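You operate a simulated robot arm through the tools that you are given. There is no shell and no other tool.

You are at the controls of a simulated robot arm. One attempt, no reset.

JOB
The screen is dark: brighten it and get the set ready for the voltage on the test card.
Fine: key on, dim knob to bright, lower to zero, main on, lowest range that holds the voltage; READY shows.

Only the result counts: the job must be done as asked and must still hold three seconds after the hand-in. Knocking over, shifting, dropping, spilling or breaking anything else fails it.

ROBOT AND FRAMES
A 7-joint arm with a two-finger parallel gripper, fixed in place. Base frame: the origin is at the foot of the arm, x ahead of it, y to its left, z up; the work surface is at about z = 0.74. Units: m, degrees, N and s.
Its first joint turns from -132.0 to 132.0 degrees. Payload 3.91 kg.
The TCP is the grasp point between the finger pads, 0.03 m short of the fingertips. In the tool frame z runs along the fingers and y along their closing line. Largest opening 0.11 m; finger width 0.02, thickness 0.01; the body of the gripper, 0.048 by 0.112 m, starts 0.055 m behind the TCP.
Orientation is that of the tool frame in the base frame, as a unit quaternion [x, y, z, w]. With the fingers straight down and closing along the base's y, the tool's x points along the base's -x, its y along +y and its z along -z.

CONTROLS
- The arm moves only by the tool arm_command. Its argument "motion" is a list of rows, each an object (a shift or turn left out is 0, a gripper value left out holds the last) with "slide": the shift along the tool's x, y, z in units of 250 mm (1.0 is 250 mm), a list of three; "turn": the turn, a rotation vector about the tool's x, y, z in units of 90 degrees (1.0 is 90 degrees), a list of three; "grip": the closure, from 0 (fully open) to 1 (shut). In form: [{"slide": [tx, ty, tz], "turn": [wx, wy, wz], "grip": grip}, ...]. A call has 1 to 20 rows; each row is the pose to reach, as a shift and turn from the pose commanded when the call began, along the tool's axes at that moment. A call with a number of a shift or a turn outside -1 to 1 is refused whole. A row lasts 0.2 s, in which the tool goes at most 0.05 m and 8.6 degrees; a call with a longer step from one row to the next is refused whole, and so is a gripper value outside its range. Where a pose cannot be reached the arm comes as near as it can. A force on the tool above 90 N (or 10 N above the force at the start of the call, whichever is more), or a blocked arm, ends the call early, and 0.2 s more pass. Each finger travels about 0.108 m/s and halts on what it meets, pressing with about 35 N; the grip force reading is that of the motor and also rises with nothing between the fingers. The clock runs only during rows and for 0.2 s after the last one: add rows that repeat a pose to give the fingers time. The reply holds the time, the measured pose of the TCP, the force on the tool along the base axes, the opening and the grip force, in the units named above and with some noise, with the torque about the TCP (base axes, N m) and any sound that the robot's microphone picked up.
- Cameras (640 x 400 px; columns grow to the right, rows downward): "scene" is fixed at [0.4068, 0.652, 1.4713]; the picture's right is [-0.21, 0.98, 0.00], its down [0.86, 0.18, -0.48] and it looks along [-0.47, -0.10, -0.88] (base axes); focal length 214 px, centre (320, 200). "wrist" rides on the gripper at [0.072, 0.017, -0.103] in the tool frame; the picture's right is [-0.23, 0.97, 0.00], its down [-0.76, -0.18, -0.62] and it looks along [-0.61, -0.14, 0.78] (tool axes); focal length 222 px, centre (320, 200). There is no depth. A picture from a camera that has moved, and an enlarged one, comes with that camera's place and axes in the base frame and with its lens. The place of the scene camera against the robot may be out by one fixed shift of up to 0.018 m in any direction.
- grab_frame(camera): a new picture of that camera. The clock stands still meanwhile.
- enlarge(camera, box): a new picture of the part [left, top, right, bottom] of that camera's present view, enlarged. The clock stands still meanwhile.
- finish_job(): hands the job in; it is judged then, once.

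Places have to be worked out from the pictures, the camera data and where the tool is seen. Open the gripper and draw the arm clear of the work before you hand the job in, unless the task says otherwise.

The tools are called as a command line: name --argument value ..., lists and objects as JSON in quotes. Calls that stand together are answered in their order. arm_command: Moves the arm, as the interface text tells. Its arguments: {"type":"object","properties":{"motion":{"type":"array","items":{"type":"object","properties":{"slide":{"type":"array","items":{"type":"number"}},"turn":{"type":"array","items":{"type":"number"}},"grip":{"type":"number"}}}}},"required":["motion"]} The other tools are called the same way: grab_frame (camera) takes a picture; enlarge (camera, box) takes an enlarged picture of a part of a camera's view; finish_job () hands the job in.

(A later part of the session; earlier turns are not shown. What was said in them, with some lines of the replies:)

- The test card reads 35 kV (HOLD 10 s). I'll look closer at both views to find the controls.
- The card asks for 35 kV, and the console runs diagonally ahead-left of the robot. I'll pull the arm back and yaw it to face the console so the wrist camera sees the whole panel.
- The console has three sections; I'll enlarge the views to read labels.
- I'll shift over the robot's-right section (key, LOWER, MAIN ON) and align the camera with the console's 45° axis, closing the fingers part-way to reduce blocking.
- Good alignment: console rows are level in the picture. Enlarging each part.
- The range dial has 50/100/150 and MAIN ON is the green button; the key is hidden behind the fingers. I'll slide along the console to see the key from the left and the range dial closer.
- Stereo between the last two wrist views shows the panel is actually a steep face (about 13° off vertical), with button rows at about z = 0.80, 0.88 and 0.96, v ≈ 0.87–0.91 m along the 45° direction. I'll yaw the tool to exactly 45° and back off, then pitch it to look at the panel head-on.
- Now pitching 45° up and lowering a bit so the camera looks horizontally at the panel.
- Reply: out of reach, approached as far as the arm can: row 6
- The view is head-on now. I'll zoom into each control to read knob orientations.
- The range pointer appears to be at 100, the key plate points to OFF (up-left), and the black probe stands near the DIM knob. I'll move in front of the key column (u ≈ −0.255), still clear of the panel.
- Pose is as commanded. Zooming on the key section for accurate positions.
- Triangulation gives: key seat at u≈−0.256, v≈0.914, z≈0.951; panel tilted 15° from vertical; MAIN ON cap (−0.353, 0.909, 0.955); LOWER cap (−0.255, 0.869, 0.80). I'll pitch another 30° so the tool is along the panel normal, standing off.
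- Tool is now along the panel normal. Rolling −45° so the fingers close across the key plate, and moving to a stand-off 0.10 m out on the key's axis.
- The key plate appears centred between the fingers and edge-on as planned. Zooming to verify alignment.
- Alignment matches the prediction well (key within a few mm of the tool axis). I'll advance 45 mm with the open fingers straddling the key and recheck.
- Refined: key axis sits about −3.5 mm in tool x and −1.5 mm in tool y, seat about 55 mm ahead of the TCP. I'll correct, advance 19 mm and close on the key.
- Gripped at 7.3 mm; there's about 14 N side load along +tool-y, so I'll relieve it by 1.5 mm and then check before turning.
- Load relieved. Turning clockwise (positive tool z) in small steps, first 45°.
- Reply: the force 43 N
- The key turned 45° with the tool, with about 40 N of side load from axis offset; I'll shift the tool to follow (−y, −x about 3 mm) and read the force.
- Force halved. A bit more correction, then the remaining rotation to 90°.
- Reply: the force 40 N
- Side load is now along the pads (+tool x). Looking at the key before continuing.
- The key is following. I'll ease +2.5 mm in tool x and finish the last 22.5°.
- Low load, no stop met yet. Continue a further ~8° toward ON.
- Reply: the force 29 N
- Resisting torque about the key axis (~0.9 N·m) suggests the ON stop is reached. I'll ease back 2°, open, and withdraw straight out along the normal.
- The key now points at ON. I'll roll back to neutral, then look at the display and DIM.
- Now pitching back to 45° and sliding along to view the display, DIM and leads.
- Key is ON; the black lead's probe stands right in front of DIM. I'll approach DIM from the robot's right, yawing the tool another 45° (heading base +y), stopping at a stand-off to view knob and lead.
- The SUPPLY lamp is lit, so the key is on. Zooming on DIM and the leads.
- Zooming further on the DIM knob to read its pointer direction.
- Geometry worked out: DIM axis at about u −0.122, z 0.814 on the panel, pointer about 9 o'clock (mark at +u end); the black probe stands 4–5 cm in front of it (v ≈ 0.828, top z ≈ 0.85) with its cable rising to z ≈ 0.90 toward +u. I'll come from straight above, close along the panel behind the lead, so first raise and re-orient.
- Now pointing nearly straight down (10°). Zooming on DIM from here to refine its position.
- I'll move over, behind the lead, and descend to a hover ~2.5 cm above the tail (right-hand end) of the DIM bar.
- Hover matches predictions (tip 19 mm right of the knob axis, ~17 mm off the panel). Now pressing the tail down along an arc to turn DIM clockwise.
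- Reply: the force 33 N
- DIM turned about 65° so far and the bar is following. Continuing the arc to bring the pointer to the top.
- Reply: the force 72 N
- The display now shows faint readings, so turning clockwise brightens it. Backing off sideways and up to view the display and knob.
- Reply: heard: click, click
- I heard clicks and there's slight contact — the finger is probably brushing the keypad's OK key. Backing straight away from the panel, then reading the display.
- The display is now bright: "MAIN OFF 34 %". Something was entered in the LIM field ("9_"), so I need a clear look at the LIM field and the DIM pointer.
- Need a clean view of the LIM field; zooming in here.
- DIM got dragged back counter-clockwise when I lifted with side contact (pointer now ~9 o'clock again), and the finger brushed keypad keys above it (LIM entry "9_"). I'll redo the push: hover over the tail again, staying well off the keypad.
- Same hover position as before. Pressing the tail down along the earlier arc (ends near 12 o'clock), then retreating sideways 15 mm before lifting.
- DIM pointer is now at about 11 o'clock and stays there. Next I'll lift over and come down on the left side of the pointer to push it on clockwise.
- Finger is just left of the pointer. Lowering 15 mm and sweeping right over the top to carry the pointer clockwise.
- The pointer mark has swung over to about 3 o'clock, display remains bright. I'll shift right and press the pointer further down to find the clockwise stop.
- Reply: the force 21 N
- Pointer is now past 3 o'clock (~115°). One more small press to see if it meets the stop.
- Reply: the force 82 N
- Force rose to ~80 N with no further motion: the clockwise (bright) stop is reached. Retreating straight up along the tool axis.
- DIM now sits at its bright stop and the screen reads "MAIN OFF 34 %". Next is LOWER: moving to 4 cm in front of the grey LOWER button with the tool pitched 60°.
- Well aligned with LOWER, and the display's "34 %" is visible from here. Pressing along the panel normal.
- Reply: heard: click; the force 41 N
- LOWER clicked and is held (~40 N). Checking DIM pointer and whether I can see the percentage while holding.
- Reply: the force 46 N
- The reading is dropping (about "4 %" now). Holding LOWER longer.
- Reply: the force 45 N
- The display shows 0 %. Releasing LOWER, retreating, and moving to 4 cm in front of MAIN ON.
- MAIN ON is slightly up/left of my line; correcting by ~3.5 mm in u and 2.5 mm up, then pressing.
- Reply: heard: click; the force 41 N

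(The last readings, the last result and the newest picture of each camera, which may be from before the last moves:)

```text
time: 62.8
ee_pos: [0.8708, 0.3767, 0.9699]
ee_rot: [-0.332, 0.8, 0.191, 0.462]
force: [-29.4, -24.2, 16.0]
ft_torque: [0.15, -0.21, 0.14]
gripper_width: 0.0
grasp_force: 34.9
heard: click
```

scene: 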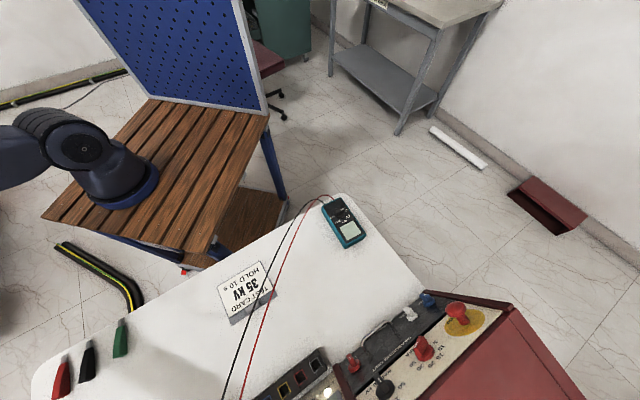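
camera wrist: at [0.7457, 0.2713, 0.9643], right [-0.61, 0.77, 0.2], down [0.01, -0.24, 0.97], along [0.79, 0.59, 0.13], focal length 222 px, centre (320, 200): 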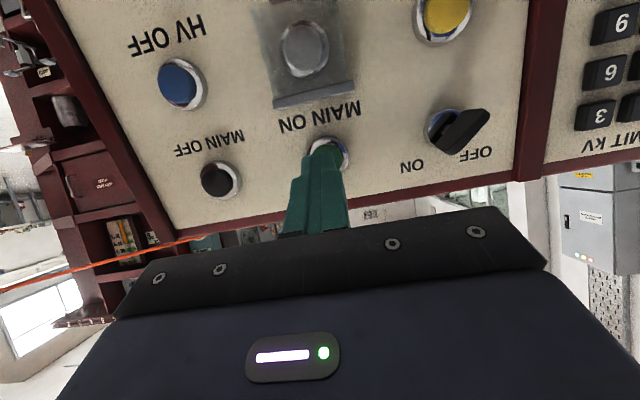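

MAIN ON clicked. Retreating along the normal and checking the display.

arm_command --motion '[{"slide": [0.026, 0, -0.097], "grip": 1}, {"slide": [0.052, 0, -0.193], "grip": 1}, {"slide": [0.03, 0.1, -0.3], "grip": 1}, {"slide": [0.0, 0.25, -0.4], "grip": 1}, {"slide": [0.0, 0.4, -0.5], "grip": 1}, {"slide": [0.0, 0.55, -0.6], "grip": 1}, {"slide": [0.0, 0.7, -0.6], "grip": 1}, {"slide": [0.0, 0.7, -0.6], "grip": 1}]'

grab_frame --camera "wrist"

enlarge --camera "wrist" --box '[320, 0, 640, 200]'

```text
time: 64.6
ee_pos: [0.6548, 0.4094, 1.0443]
ee_rot: [-0.33, 0.801, 0.19, 0.462]
force: [0.1, 0.5, -0.2]
ft_torque: [0.0, 0.02, 0.0]
gripper_width: 0.0
grasp_force: 35.3
```

```text
taken
camera wrist: at [0.5545, 0.3329, 1.0319], right [-0.61, 0.77, 0.2], down [0.01, -0.24, 0.97], along [0.79, 0.59, 0.13], focal length 222 px, centre (320, 200)
```

wrist: 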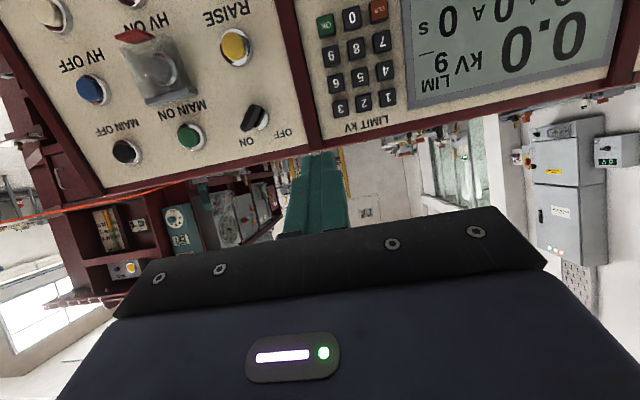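

```text
2.00 times, centred on (480, 100) of wrist
camera zoom: at [0.5545, 0.3329, 1.0319], right [-0.61, 0.77, 0.2], down [0.01, -0.24, 0.97], along [0.79, 0.59, 0.13], focal length 444 px, centre (0, 400)
```

zoom: 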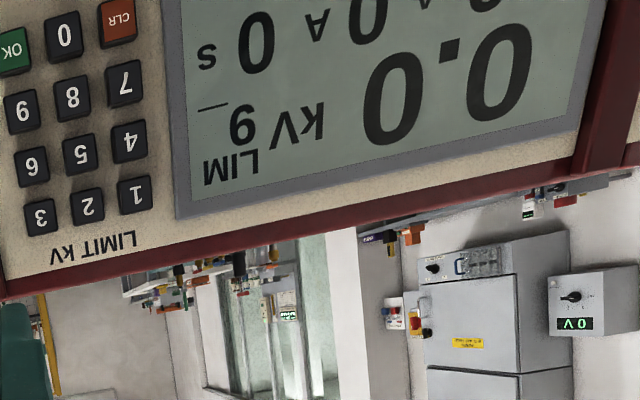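

LIM shows "9_" as a pending entry. I'll move along to see the status line and the range dial (staying above the cables), pitching back to 45°.

arm_command --motion '[{"slide": [0.012, 0.16, -0.02], "turn": [0, 0.04, 0], "grip": 1}, {"slide": [0.024, 0.32, -0.04], "turn": [0, 0.08, 0], "grip": 1}, {"slide": [0.036, 0.48, -0.06], "turn": [0, 0.12, 0], "grip": 1}, {"slide": [0.048, 0.64, -0.08], "turn": [0, 0.1667, 0], "grip": 1}, {"slide": [0.06, 0.8, -0.104], "turn": [0, 0.1667, 0], "grip": 1}, {"slide": [0.06, 0.8, -0.104], "turn": [0, 0.1667, 0], "grip": 1}]'

grab_frame --camera "wrist"

enlarge --camera "wrist" --box '[200, 0, 440, 150]'

enlarge --camera "wrist" --box '[440, 40, 600, 180]'

```text
time: 66.0
ee_pos: [0.492, 0.5302, 1.0443]
ee_rot: [-0.355, 0.853, 0.147, 0.354]
force: [-0.3, 0.9, -0.1]
ft_torque: [0.0, -0.08, -0.07]
gripper_width: 0.0
grasp_force: 35.3
```

```text
taken
camera wrist: at [0.3918, 0.4536, 1.0645], right [-0.58, 0.8, 0.16], down [0.19, -0.06, 0.98], along [0.79, 0.6, -0.12], focal length 222 px, centre (320, 200)
```

wrist: 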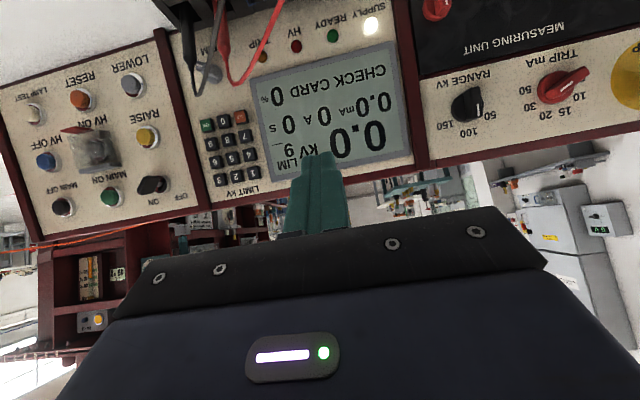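

```text
2.67 times, centred on (320, 75) of wrist
camera zoom: at [0.3918, 0.4536, 1.0645], right [-0.58, 0.8, 0.16], down [0.19, -0.06, 0.98], along [0.79, 0.6, -0.12], focal length 592 px, centre (320, 533)
```

zoom: 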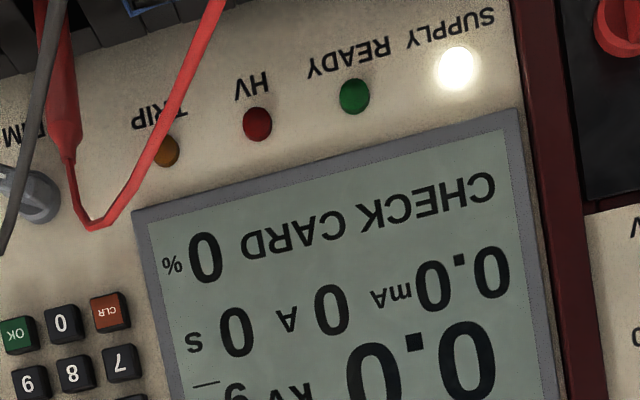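

```text
2.86 times, centred on (520, 110) of wrist
camera zoom: at [0.3918, 0.4536, 1.0645], right [-0.58, 0.8, 0.16], down [0.19, -0.06, 0.98], along [0.79, 0.6, -0.12], focal length 635 px, centre (-251, 457)
```

zoom: 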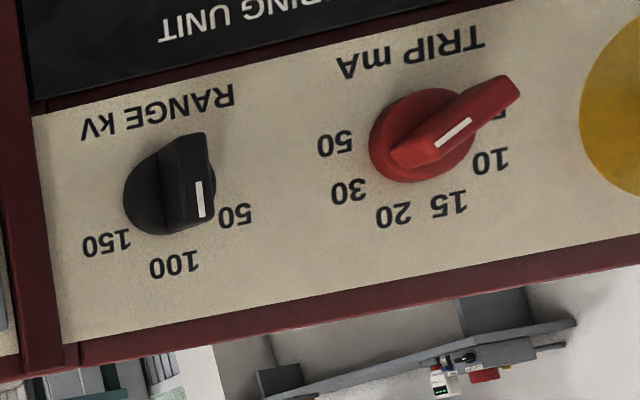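

Status now reads "CHECK CARD" at 0 %: main is on, and only the range (at 100, needs 50 for 35 kV) is left. Moving in front of the RANGE knob with the tool along the panel normal, fingers open.

arm_command --motion '[{"slide": [0, 0.18, 0.02], "turn": [0, -0.07, 0], "grip": 0.8}, {"slide": [0, 0.36, 0.06], "turn": [0, -0.14, 0], "grip": 0.5}, {"slide": [0, 0.54, 0.12], "turn": [0, -0.21, 0], "grip": 0.45}, {"slide": [0, 0.7, 0.22], "turn": [0, -0.28, 0], "grip": 0.45}, {"slide": [-0.003, 0.74, 0.33], "turn": [0, -0.3333, 0], "grip": 0.45}, {"slide": [-0.006, 0.74, 0.43], "turn": [0, -0.3333, 0], "grip": 0.45}, {"slide": [-0.006, 0.74, 0.43], "turn": [0, -0.3333, 0], "grip": 0.45}]'

grab_frame --camera "wrist"

enlarge --camera "wrist" --box '[240, 60, 400, 180]'

grab_frame --camera "scene"

```text
time: 67.6
ee_pos: [0.4171, 0.7153, 0.9679]
ee_rot: [-0.304, 0.733, 0.234, 0.562]
force: [-0.2, 0.2, 0.0]
ft_torque: [-0.01, 0.07, -0.02]
gripper_width: 0.0603
grasp_force: 0.0
```

```text
taken
camera wrist: at [0.321, 0.6438, 0.9243], right [-0.65, 0.73, 0.22], down [-0.16, -0.41, 0.9], along [0.74, 0.55, 0.38], focal length 222 px, centre (320, 200)
```

wrist: 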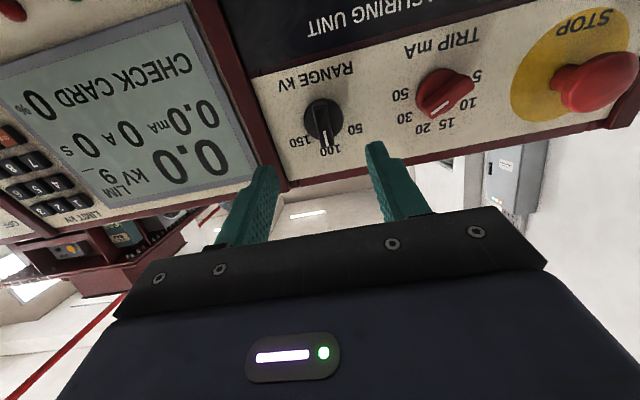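

```text
3.33 times, centred on (320, 120) of wrist
camera zoom: at [0.321, 0.6438, 0.9243], right [-0.65, 0.73, 0.22], down [-0.16, -0.41, 0.9], along [0.74, 0.55, 0.38], focal length 740 px, centre (320, 467)
```

zoom: 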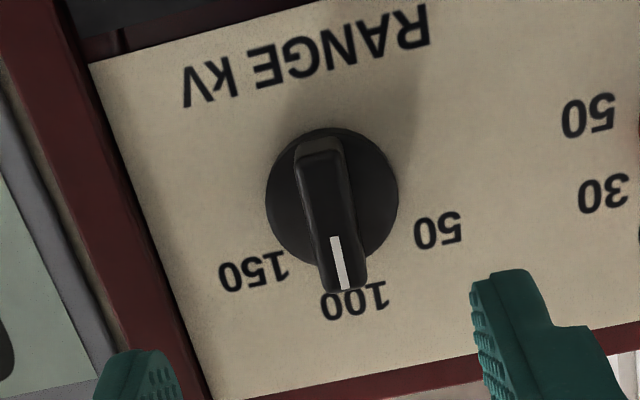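

```text
taken
```

scene: 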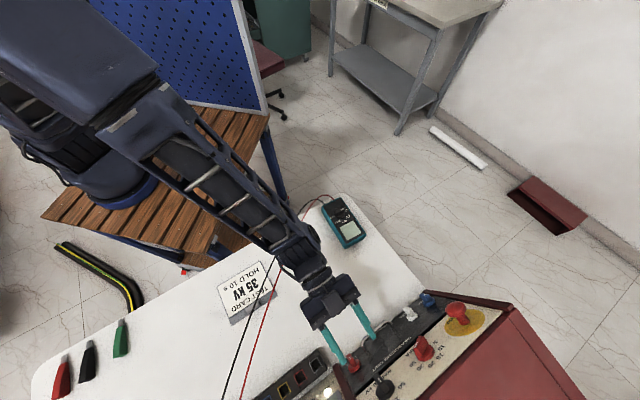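

RANGE pointer is at 100 with the bar vertical and centred within ~3.5 mm. Advancing to straddle it and closing.

arm_command --motion '[{"slide": [0.006, 0.014, 0.08], "grip": 0.5}, {"slide": [0.006, 0.014, 0.16], "grip": 0.55}, {"slide": [0.006, 0.014, 0.24], "grip": 0.55}, {"slide": [0.006, 0.014, 0.3], "grip": 0.55}, {"slide": [0.006, 0.014, 0.3], "grip": 0.55}]'

enlarge --camera "wrist" --box '[220, 80, 420, 220]'

```text
time: 68.8
ee_pos: [0.4657, 0.768, 0.9468]
ee_rot: [-0.305, 0.733, 0.234, 0.562]
force: [0.5, 0.5, -0.1]
ft_torque: [0.01, 0.01, 0.04]
gripper_width: 0.0497
grasp_force: 0.0
```

```text
2.86 times, centred on (320, 150) of wrist
camera zoom: at [0.3698, 0.6964, 0.9029], right [-0.65, 0.73, 0.22], down [-0.16, -0.41, 0.9], along [0.74, 0.55, 0.38], focal length 635 px, centre (320, 343)
```

zoom: 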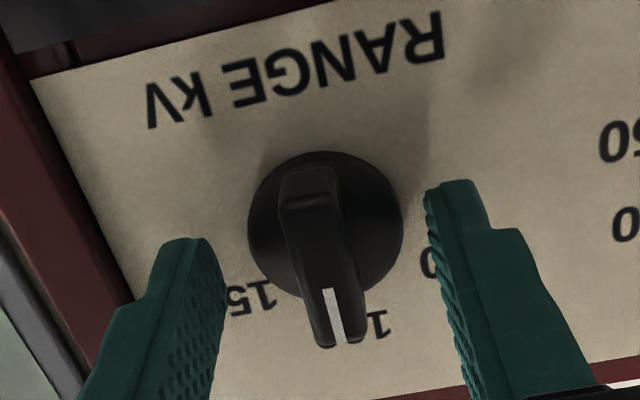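

Well centred. Closing on the bar.

arm_command --motion '[{"slide": [0, 0.004, 0], "grip": 0.8}, {"slide": [0, 0.004, 0], "grip": 1}, {"slide": [0, 0.004, 0], "grip": 1}, {"slide": [0, 0.004, 0], "grip": 1}]'

```text
time: 69.8
ee_pos: [0.4655, 0.7698, 0.9464]
ee_rot: [-0.304, 0.733, 0.233, 0.562]
force: [1.3, -3.3, -1.6]
ft_torque: [0.1, -0.19, -0.12]
gripper_width: 0.0132
grasp_force: 44.8
```

Gripped (13 mm) with little side load. Labels put 50 about 55° counter-clockwise of 100, so turning −55°.

arm_command --motion '[{"turn": [0, 0, -0.088], "grip": 1}, {"turn": [0, 0, -0.176], "grip": 1}, {"turn": [0, 0, -0.264], "grip": 1}, {"turn": [0, 0, -0.352], "grip": 1}, {"turn": [0, 0, -0.44], "grip": 1}, {"turn": [0, 0, -0.528], "grip": 1}, {"turn": [0, 0, -0.611], "grip": 1}, {"turn": [0, 0, -0.611], "grip": 1}]'

grab_frame --camera "wrist"

```text
time: 71.6
ee_pos: [0.466, 0.7686, 0.9472]
ee_rot: [0.608, -0.509, 0.053, -0.606]
force: [6.7, -10.2, 1.6]
ft_torque: [0.14, -0.5, -0.89]
gripper_width: 0.013
grasp_force: 44.8
```

```text
taken
camera wrist: at [0.4198, 0.6526, 0.9198], right [-0.65, 0.4, -0.65], down [-0.69, 0.05, 0.72], along [0.32, 0.91, 0.25], focal length 222 px, centre (320, 200)
```

wrist: 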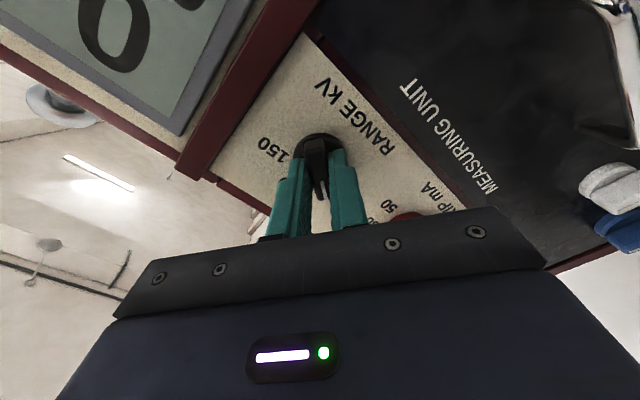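

No stop torque. Opening and retreating along the normal to check pointer and display.

arm_command --motion '[{"grip": 0.8}, {"grip": 0.55}, {"grip": 0.5}, {"slide": [0, 0, -0.1], "grip": 0.5}, {"slide": [0, 0, -0.2], "grip": 0.5}, {"slide": [0, 0, -0.3], "grip": 0.5}, {"slide": [0, 0, -0.4], "grip": 0.5}, {"slide": [0, 0, -0.4], "grip": 0.5}]'

grab_frame --camera "wrist"

enlarge --camera "wrist" --box '[220, 60, 420, 200]'

```text
time: 73.4
ee_pos: [0.3959, 0.7011, 0.9734]
ee_rot: [-0.607, 0.51, -0.053, 0.607]
force: [-0.3, -0.1, -0.4]
ft_torque: [0.04, -0.04, -0.01]
gripper_width: 0.0548
grasp_force: 0.0
```

```text
taken
camera wrist: at [0.3505, 0.5853, 0.9458], right [-0.65, 0.4, -0.64], down [-0.69, 0.05, 0.72], along [0.32, 0.91, 0.25], focal length 222 px, centre (320, 200)
```

wrist: 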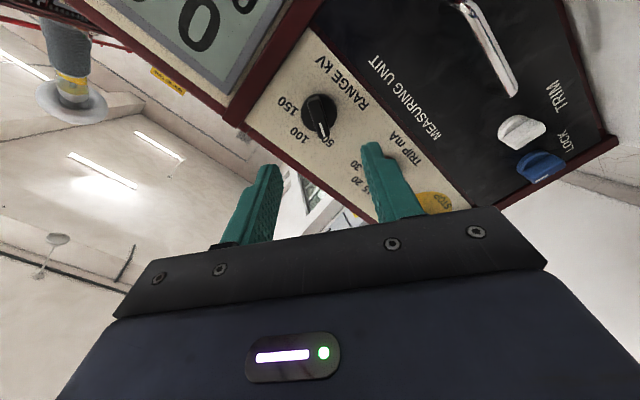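

```text
2.86 times, centred on (320, 130) of wrist
camera zoom: at [0.3505, 0.5853, 0.9458], right [-0.65, 0.4, -0.64], down [-0.69, 0.05, 0.72], along [0.32, 0.91, 0.25], focal length 635 px, centre (320, 400)
```

zoom: 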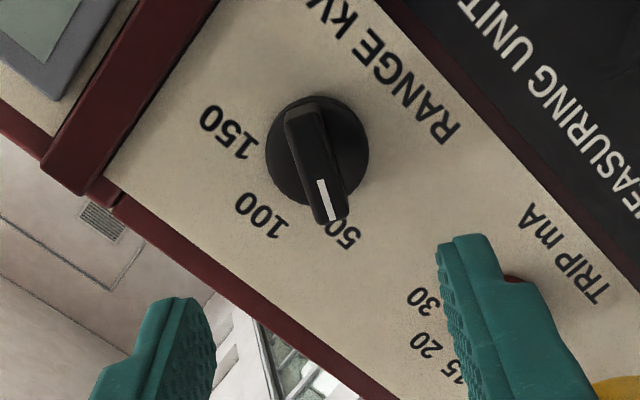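

The pointer is now on 50. Rolling back to neutral, then viewing the display for READY.

arm_command --motion '[{"turn": [0, 0, 0.088], "grip": 0.8}, {"turn": [0, 0, 0.176], "grip": 1}, {"turn": [0, 0, 0.264], "grip": 1}, {"turn": [0, 0, 0.352], "grip": 1}, {"turn": [0, 0, 0.44], "grip": 1}, {"turn": [0, 0, 0.528], "grip": 1}, {"turn": [0, 0, 0.611], "grip": 1}, {"turn": [0, 0, 0.611], "grip": 1}]'

grab_frame --camera "wrist"

enlarge --camera "wrist" --box '[0, 0, 360, 225]'

```text
time: 75.2
ee_pos: [0.3963, 0.7004, 0.9739]
ee_rot: [-0.303, 0.733, 0.233, 0.562]
force: [0.6, 0.4, -0.1]
ft_torque: [-0.03, -0.02, -0.02]
gripper_width: 0.0001
grasp_force: 34.5
```

```text
taken
camera wrist: at [0.3006, 0.6289, 0.9292], right [-0.65, 0.73, 0.22], down [-0.16, -0.41, 0.9], along [0.75, 0.55, 0.38], focal length 222 px, centre (320, 200)
```

wrist: 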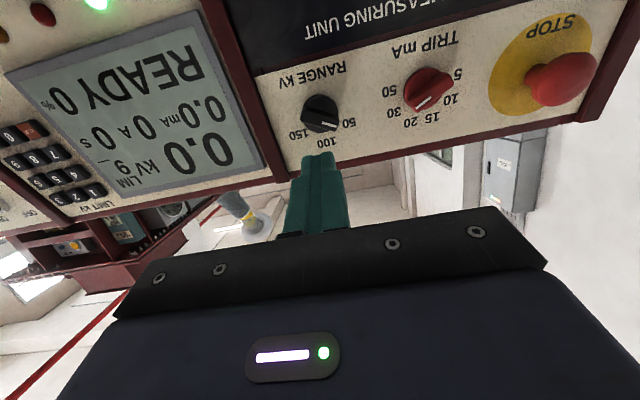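

```text
1.78 times, centred on (180, 112) of wrist
camera zoom: at [0.3006, 0.6289, 0.9292], right [-0.65, 0.73, 0.22], down [-0.16, -0.41, 0.9], along [0.75, 0.55, 0.38], focal length 395 px, centre (569, 356)
```

zoom: 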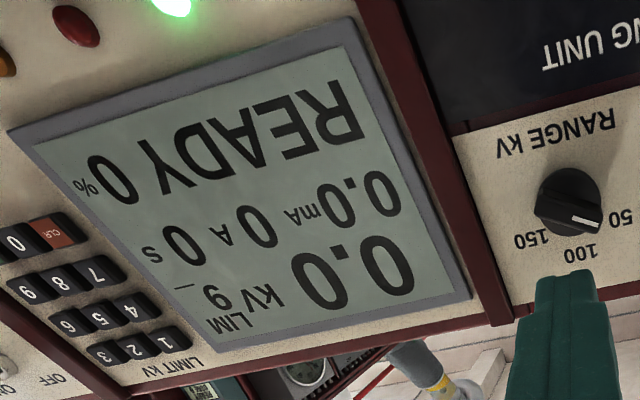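

READY shows with 0 % and the green READY lamp lit. The one thing left from my earlier brush is the half-typed "9_" in LIM; I'll clear it with CLR so nothing stray is left. First lifting clear and moving back along above the cables.

arm_command --motion '[{"slide": [-0.16, 0, -0.06], "grip": 1}, {"slide": [-0.348, 0, -0.12], "grip": 1}, {"slide": [-0.38, -0.16, -0.12], "turn": [0, 0.08, 0], "grip": 1}, {"slide": [-0.38, -0.32, -0.12], "turn": [0, 0.16, 0], "grip": 1}, {"slide": [-0.38, -0.48, -0.12], "turn": [0, 0.24, 0], "grip": 1}, {"slide": [-0.38, -0.64, -0.12], "turn": [0, 0.32, 0], "grip": 1}, {"slide": [-0.38, -0.8, -0.12], "turn": [0, 0.4, 0], "grip": 1}, {"slide": [-0.38, -0.8, -0.12], "turn": [0, 0.4, 0], "grip": 1}]'

grab_frame --camera "wrist"

```text
time: 77.0
ee_pos: [0.5381, 0.5556, 1.0722]
ee_rot: [-0.36, 0.871, 0.128, 0.309]
force: [1.0, -1.5, -0.8]
ft_torque: [0.07, 0.1, 0.13]
gripper_width: 0.0
grasp_force: 34.8
```

```text
taken
camera wrist: at [0.4395, 0.4813, 1.1067], right [-0.56, 0.81, 0.14], down [0.27, 0.02, 0.96], along [0.78, 0.58, -0.23], focal length 222 px, centre (320, 200)
```

wrist: 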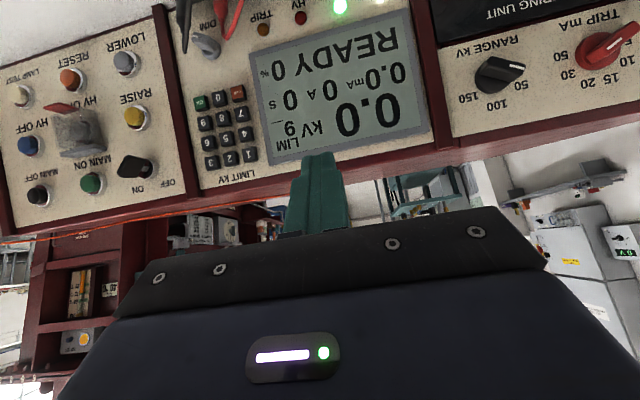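

Now re-orienting to the near-vertical pose and moving above CLR (u ≈ −0.0965), then I'll check alignment.

arm_command --motion '[{"slide": [0, -0.11, 0.06], "turn": [0, 0.08, 0], "grip": 1}, {"slide": [0, -0.22, 0.14], "turn": [0, 0.16, 0], "grip": 1}, {"slide": [-0.01, -0.33, 0.25], "turn": [0, 0.24, 0], "grip": 1}, {"slide": [-0.03, -0.44, 0.36], "turn": [0, 0.3222, 0], "grip": 1}, {"slide": [-0.043, -0.44, 0.462], "turn": [0, 0.3222, 0], "grip": 1}, {"slide": [-0.043, -0.44, 0.462], "turn": [0, 0.3222, 0], "grip": 1}]'

grab_frame --camera "wrist"

enlarge --camera "wrist" --box '[240, 100, 400, 210]'

```text
time: 78.4
ee_pos: [0.6701, 0.5351, 0.9897]
ee_rot: [-0.382, 0.92, 0.034, 0.081]
force: [0.9, -0.2, -0.1]
ft_torque: [0.01, -0.03, 0.01]
gripper_width: 0.0
grasp_force: 35.1
```

```text
taken
camera wrist: at [0.5952, 0.4841, 1.0776], right [-0.53, 0.85, 0.04], down [0.58, 0.33, 0.75], along [0.62, 0.42, -0.67], focal length 222 px, centre (320, 200)
```

wrist: 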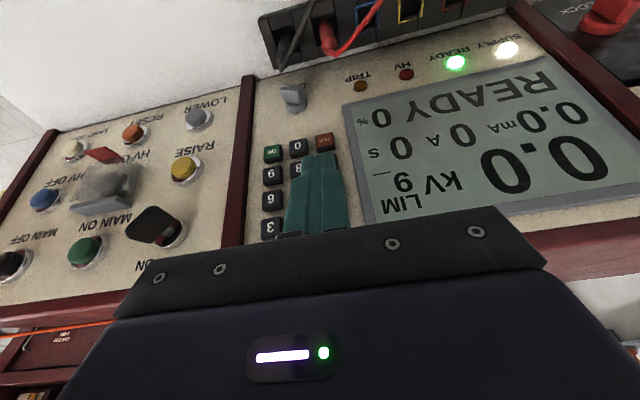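

```text
3.64 times, centred on (320, 155) of wrist
camera zoom: at [0.5952, 0.4841, 1.0776], right [-0.53, 0.85, 0.04], down [0.58, 0.33, 0.75], along [0.62, 0.42, -0.67], focal length 808 px, centre (320, 364)
```

zoom: 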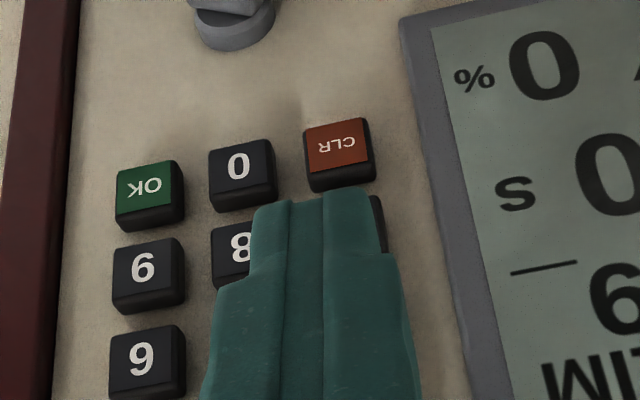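

Alignment confirmed (CLR at u −0.095, z 0.885; tool at u −0.0955). Descending to hover in front of CLR.

arm_command --motion '[{"slide": [0.02, 0.003, 0.1], "grip": 1}, {"slide": [0.038, 0.003, 0.2], "grip": 1}, {"slide": [0.052, 0.003, 0.277], "grip": 1}, {"slide": [0.052, 0.003, 0.277], "grip": 1}]'

enlarge --camera "wrist" --box '[220, 80, 420, 210]'

```text
time: 79.4
ee_pos: [0.6694, 0.5351, 0.921]
ee_rot: [-0.381, 0.92, 0.033, 0.081]
force: [0.2, -0.5, -0.7]
ft_torque: [0.01, 0.0, 0.0]
gripper_width: 0.0003
grasp_force: 34.6
```

```text
3.08 times, centred on (320, 145) of wrist
camera zoom: at [0.5936, 0.4844, 1.0082], right [-0.53, 0.85, 0.04], down [0.58, 0.33, 0.75], along [0.62, 0.42, -0.67], focal length 684 px, centre (320, 369)
```

zoom: 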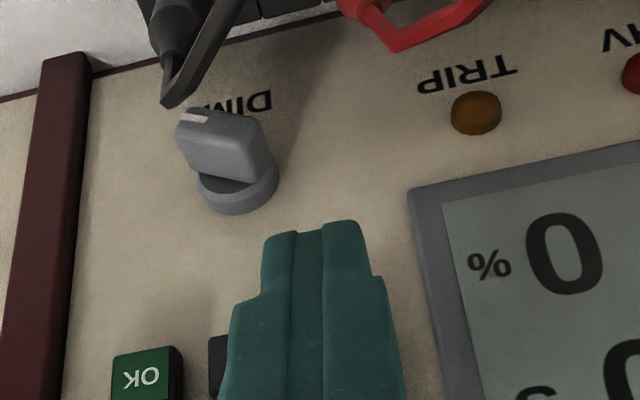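

Tip is right in front of CLR. Pressing gently along the normal, then withdrawing.

arm_command --motion '[{"slide": [-0.05, 0, 0.023], "grip": 1}, {"slide": [-0.0906, 0, 0.0423], "grip": 1}, {"slide": [-0.1, 0, 0.0465], "grip": 1}]'

```text
time: 80.2
ee_pos: [0.6881, 0.5544, 0.9137]
ee_rot: [-0.382, 0.92, 0.034, 0.08]
force: [-4.5, -5.3, 2.7]
ft_torque: [-0.1, 0.04, -0.01]
gripper_width: 0.0
grasp_force: 34.9
heard: click
```

Click heard with light force. Withdrawing away from the panel and up, then checking the display.

arm_command --motion '[{"slide": [0.06, 0, -0.03], "grip": 1}, {"slide": [0.12, 0, -0.1], "grip": 1}, {"slide": [0.14, 0, -0.25], "grip": 1}, {"slide": [0.17, 0, -0.4], "grip": 1}, {"slide": [0.2, 0, -0.52], "grip": 1}, {"slide": [0.25, 0, -0.6], "grip": 1}, {"slide": [0.25, 0, -0.6], "grip": 1}]'

grab_frame --camera "wrist"

enlarge --camera "wrist" --box '[300, 70, 600, 250]'

```text
time: 81.8
ee_pos: [0.626, 0.4909, 1.0481]
ee_rot: [-0.381, 0.92, 0.033, 0.081]
force: [0.7, -0.1, 0.0]
ft_torque: [0.01, 0.01, 0.01]
gripper_width: 0.0002
grasp_force: 35.0
```

```text
taken
camera wrist: at [0.5504, 0.4418, 1.1371], right [-0.53, 0.85, 0.04], down [0.58, 0.33, 0.75], along [0.62, 0.42, -0.66], focal length 222 px, centre (320, 200)
```

wrist: 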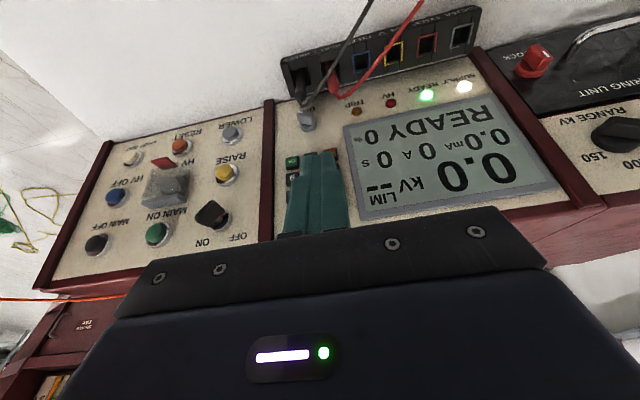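

```text
2.13 times, centred on (450, 160) of wrist
camera zoom: at [0.5504, 0.4418, 1.1371], right [-0.53, 0.85, 0.04], down [0.58, 0.33, 0.75], along [0.62, 0.42, -0.66], focal length 474 px, centre (43, 285)
```

zoom: 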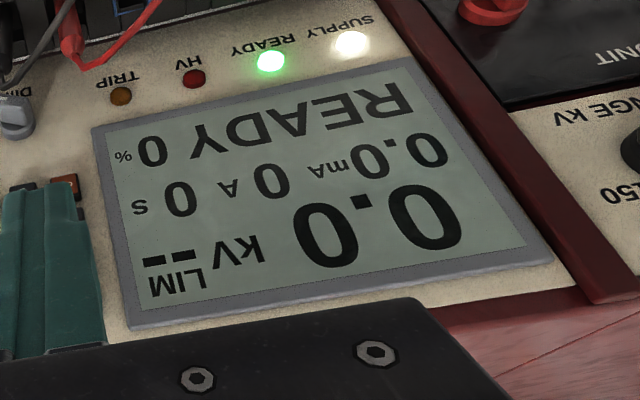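

LIM is back to "--", READY at 0 % with the READY lamp on. Now drawing the arm clear and opening the gripper.

arm_command --motion '[{"slide": [0.1, 0, -0.15], "grip": 1}, {"slide": [0.2, 0, -0.3], "grip": 0.8}, {"slide": [0.35, -0.05, -0.4], "turn": [0, 0.05, 0], "grip": 0.5}, {"slide": [0.5, -0.1, -0.45], "turn": [0, 0.11, 0], "grip": 0}, {"slide": [0.6, -0.2, -0.5], "turn": [0, 0.11, 0], "grip": 0}, {"slide": [0.65, -0.35, -0.5], "turn": [0, 0.11, 0], "grip": 0}, {"slide": [0.65, -0.35, -0.5], "turn": [0, 0.11, 0], "grip": 0}]'

grab_frame --camera "wrist"

grab_frame --camera "scene"

```text
time: 83.4
ee_pos: [0.558, 0.3029, 1.1442]
ee_rot: [-0.383, 0.924, 0.001, 0.001]
force: [0.9, 0.3, -0.1]
ft_torque: [0.0, -0.02, -0.01]
gripper_width: 0.1099
grasp_force: 0.0
```

```text
taken
camera wrist: at [0.495, 0.2631, 1.2469], right [-0.53, 0.85, 0.0], down [0.66, 0.41, 0.62], along [0.53, 0.33, -0.78], focal length 222 px, centre (320, 200)
```

wrist: 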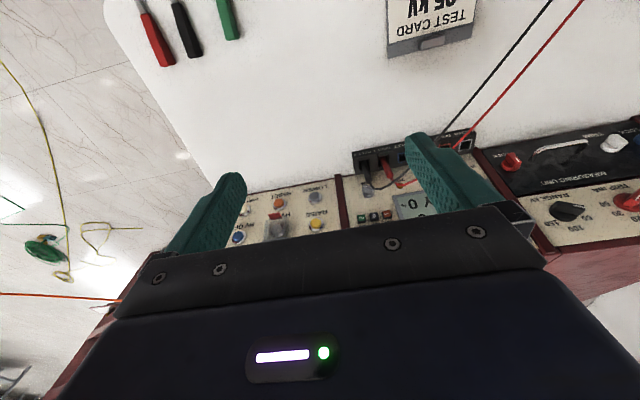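

```text
taken
```

scene: 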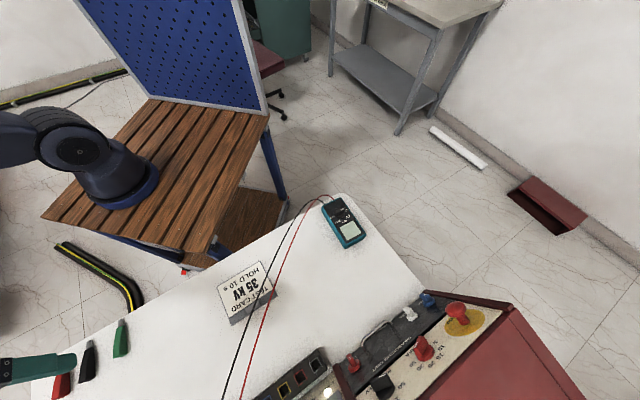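

The set shows READY at 0 % with range on 50, the key on and the display bright. The leads, card and meter look undisturbed, the gripper is open and the arm is clear. Handing in.

finish_job

```text
The job is handed in.
```

The set is ready for the 35 kV on the test card. The display shows READY at 0 % and the green READY lamp is lit. I checked this before pulling the arm clear and handing in.

- **Key:** turned to ON; the SUPPLY lamp came on.
- **DIM knob:** turned clockwise to its stop, so the screen is fully bright.
- **LOWER:** held until the reading dropped from 34 % to 0 %.
- **MAIN ON:** pressed; the status line changed from MAIN OFF.
- **RANGE kV:** moved from 100 to 50, the lowest range that holds 35 kV.

**Keypad slip:** while working on the DIM knob, the finger brushed the keypad and left a half-typed "9" in the LIM field. I cleared it with CLR and LIM now reads "--". I don't know what LIM held before, because the screen was dark then.

In the last pictures the leads, test card and multimeter appear undisturbed.
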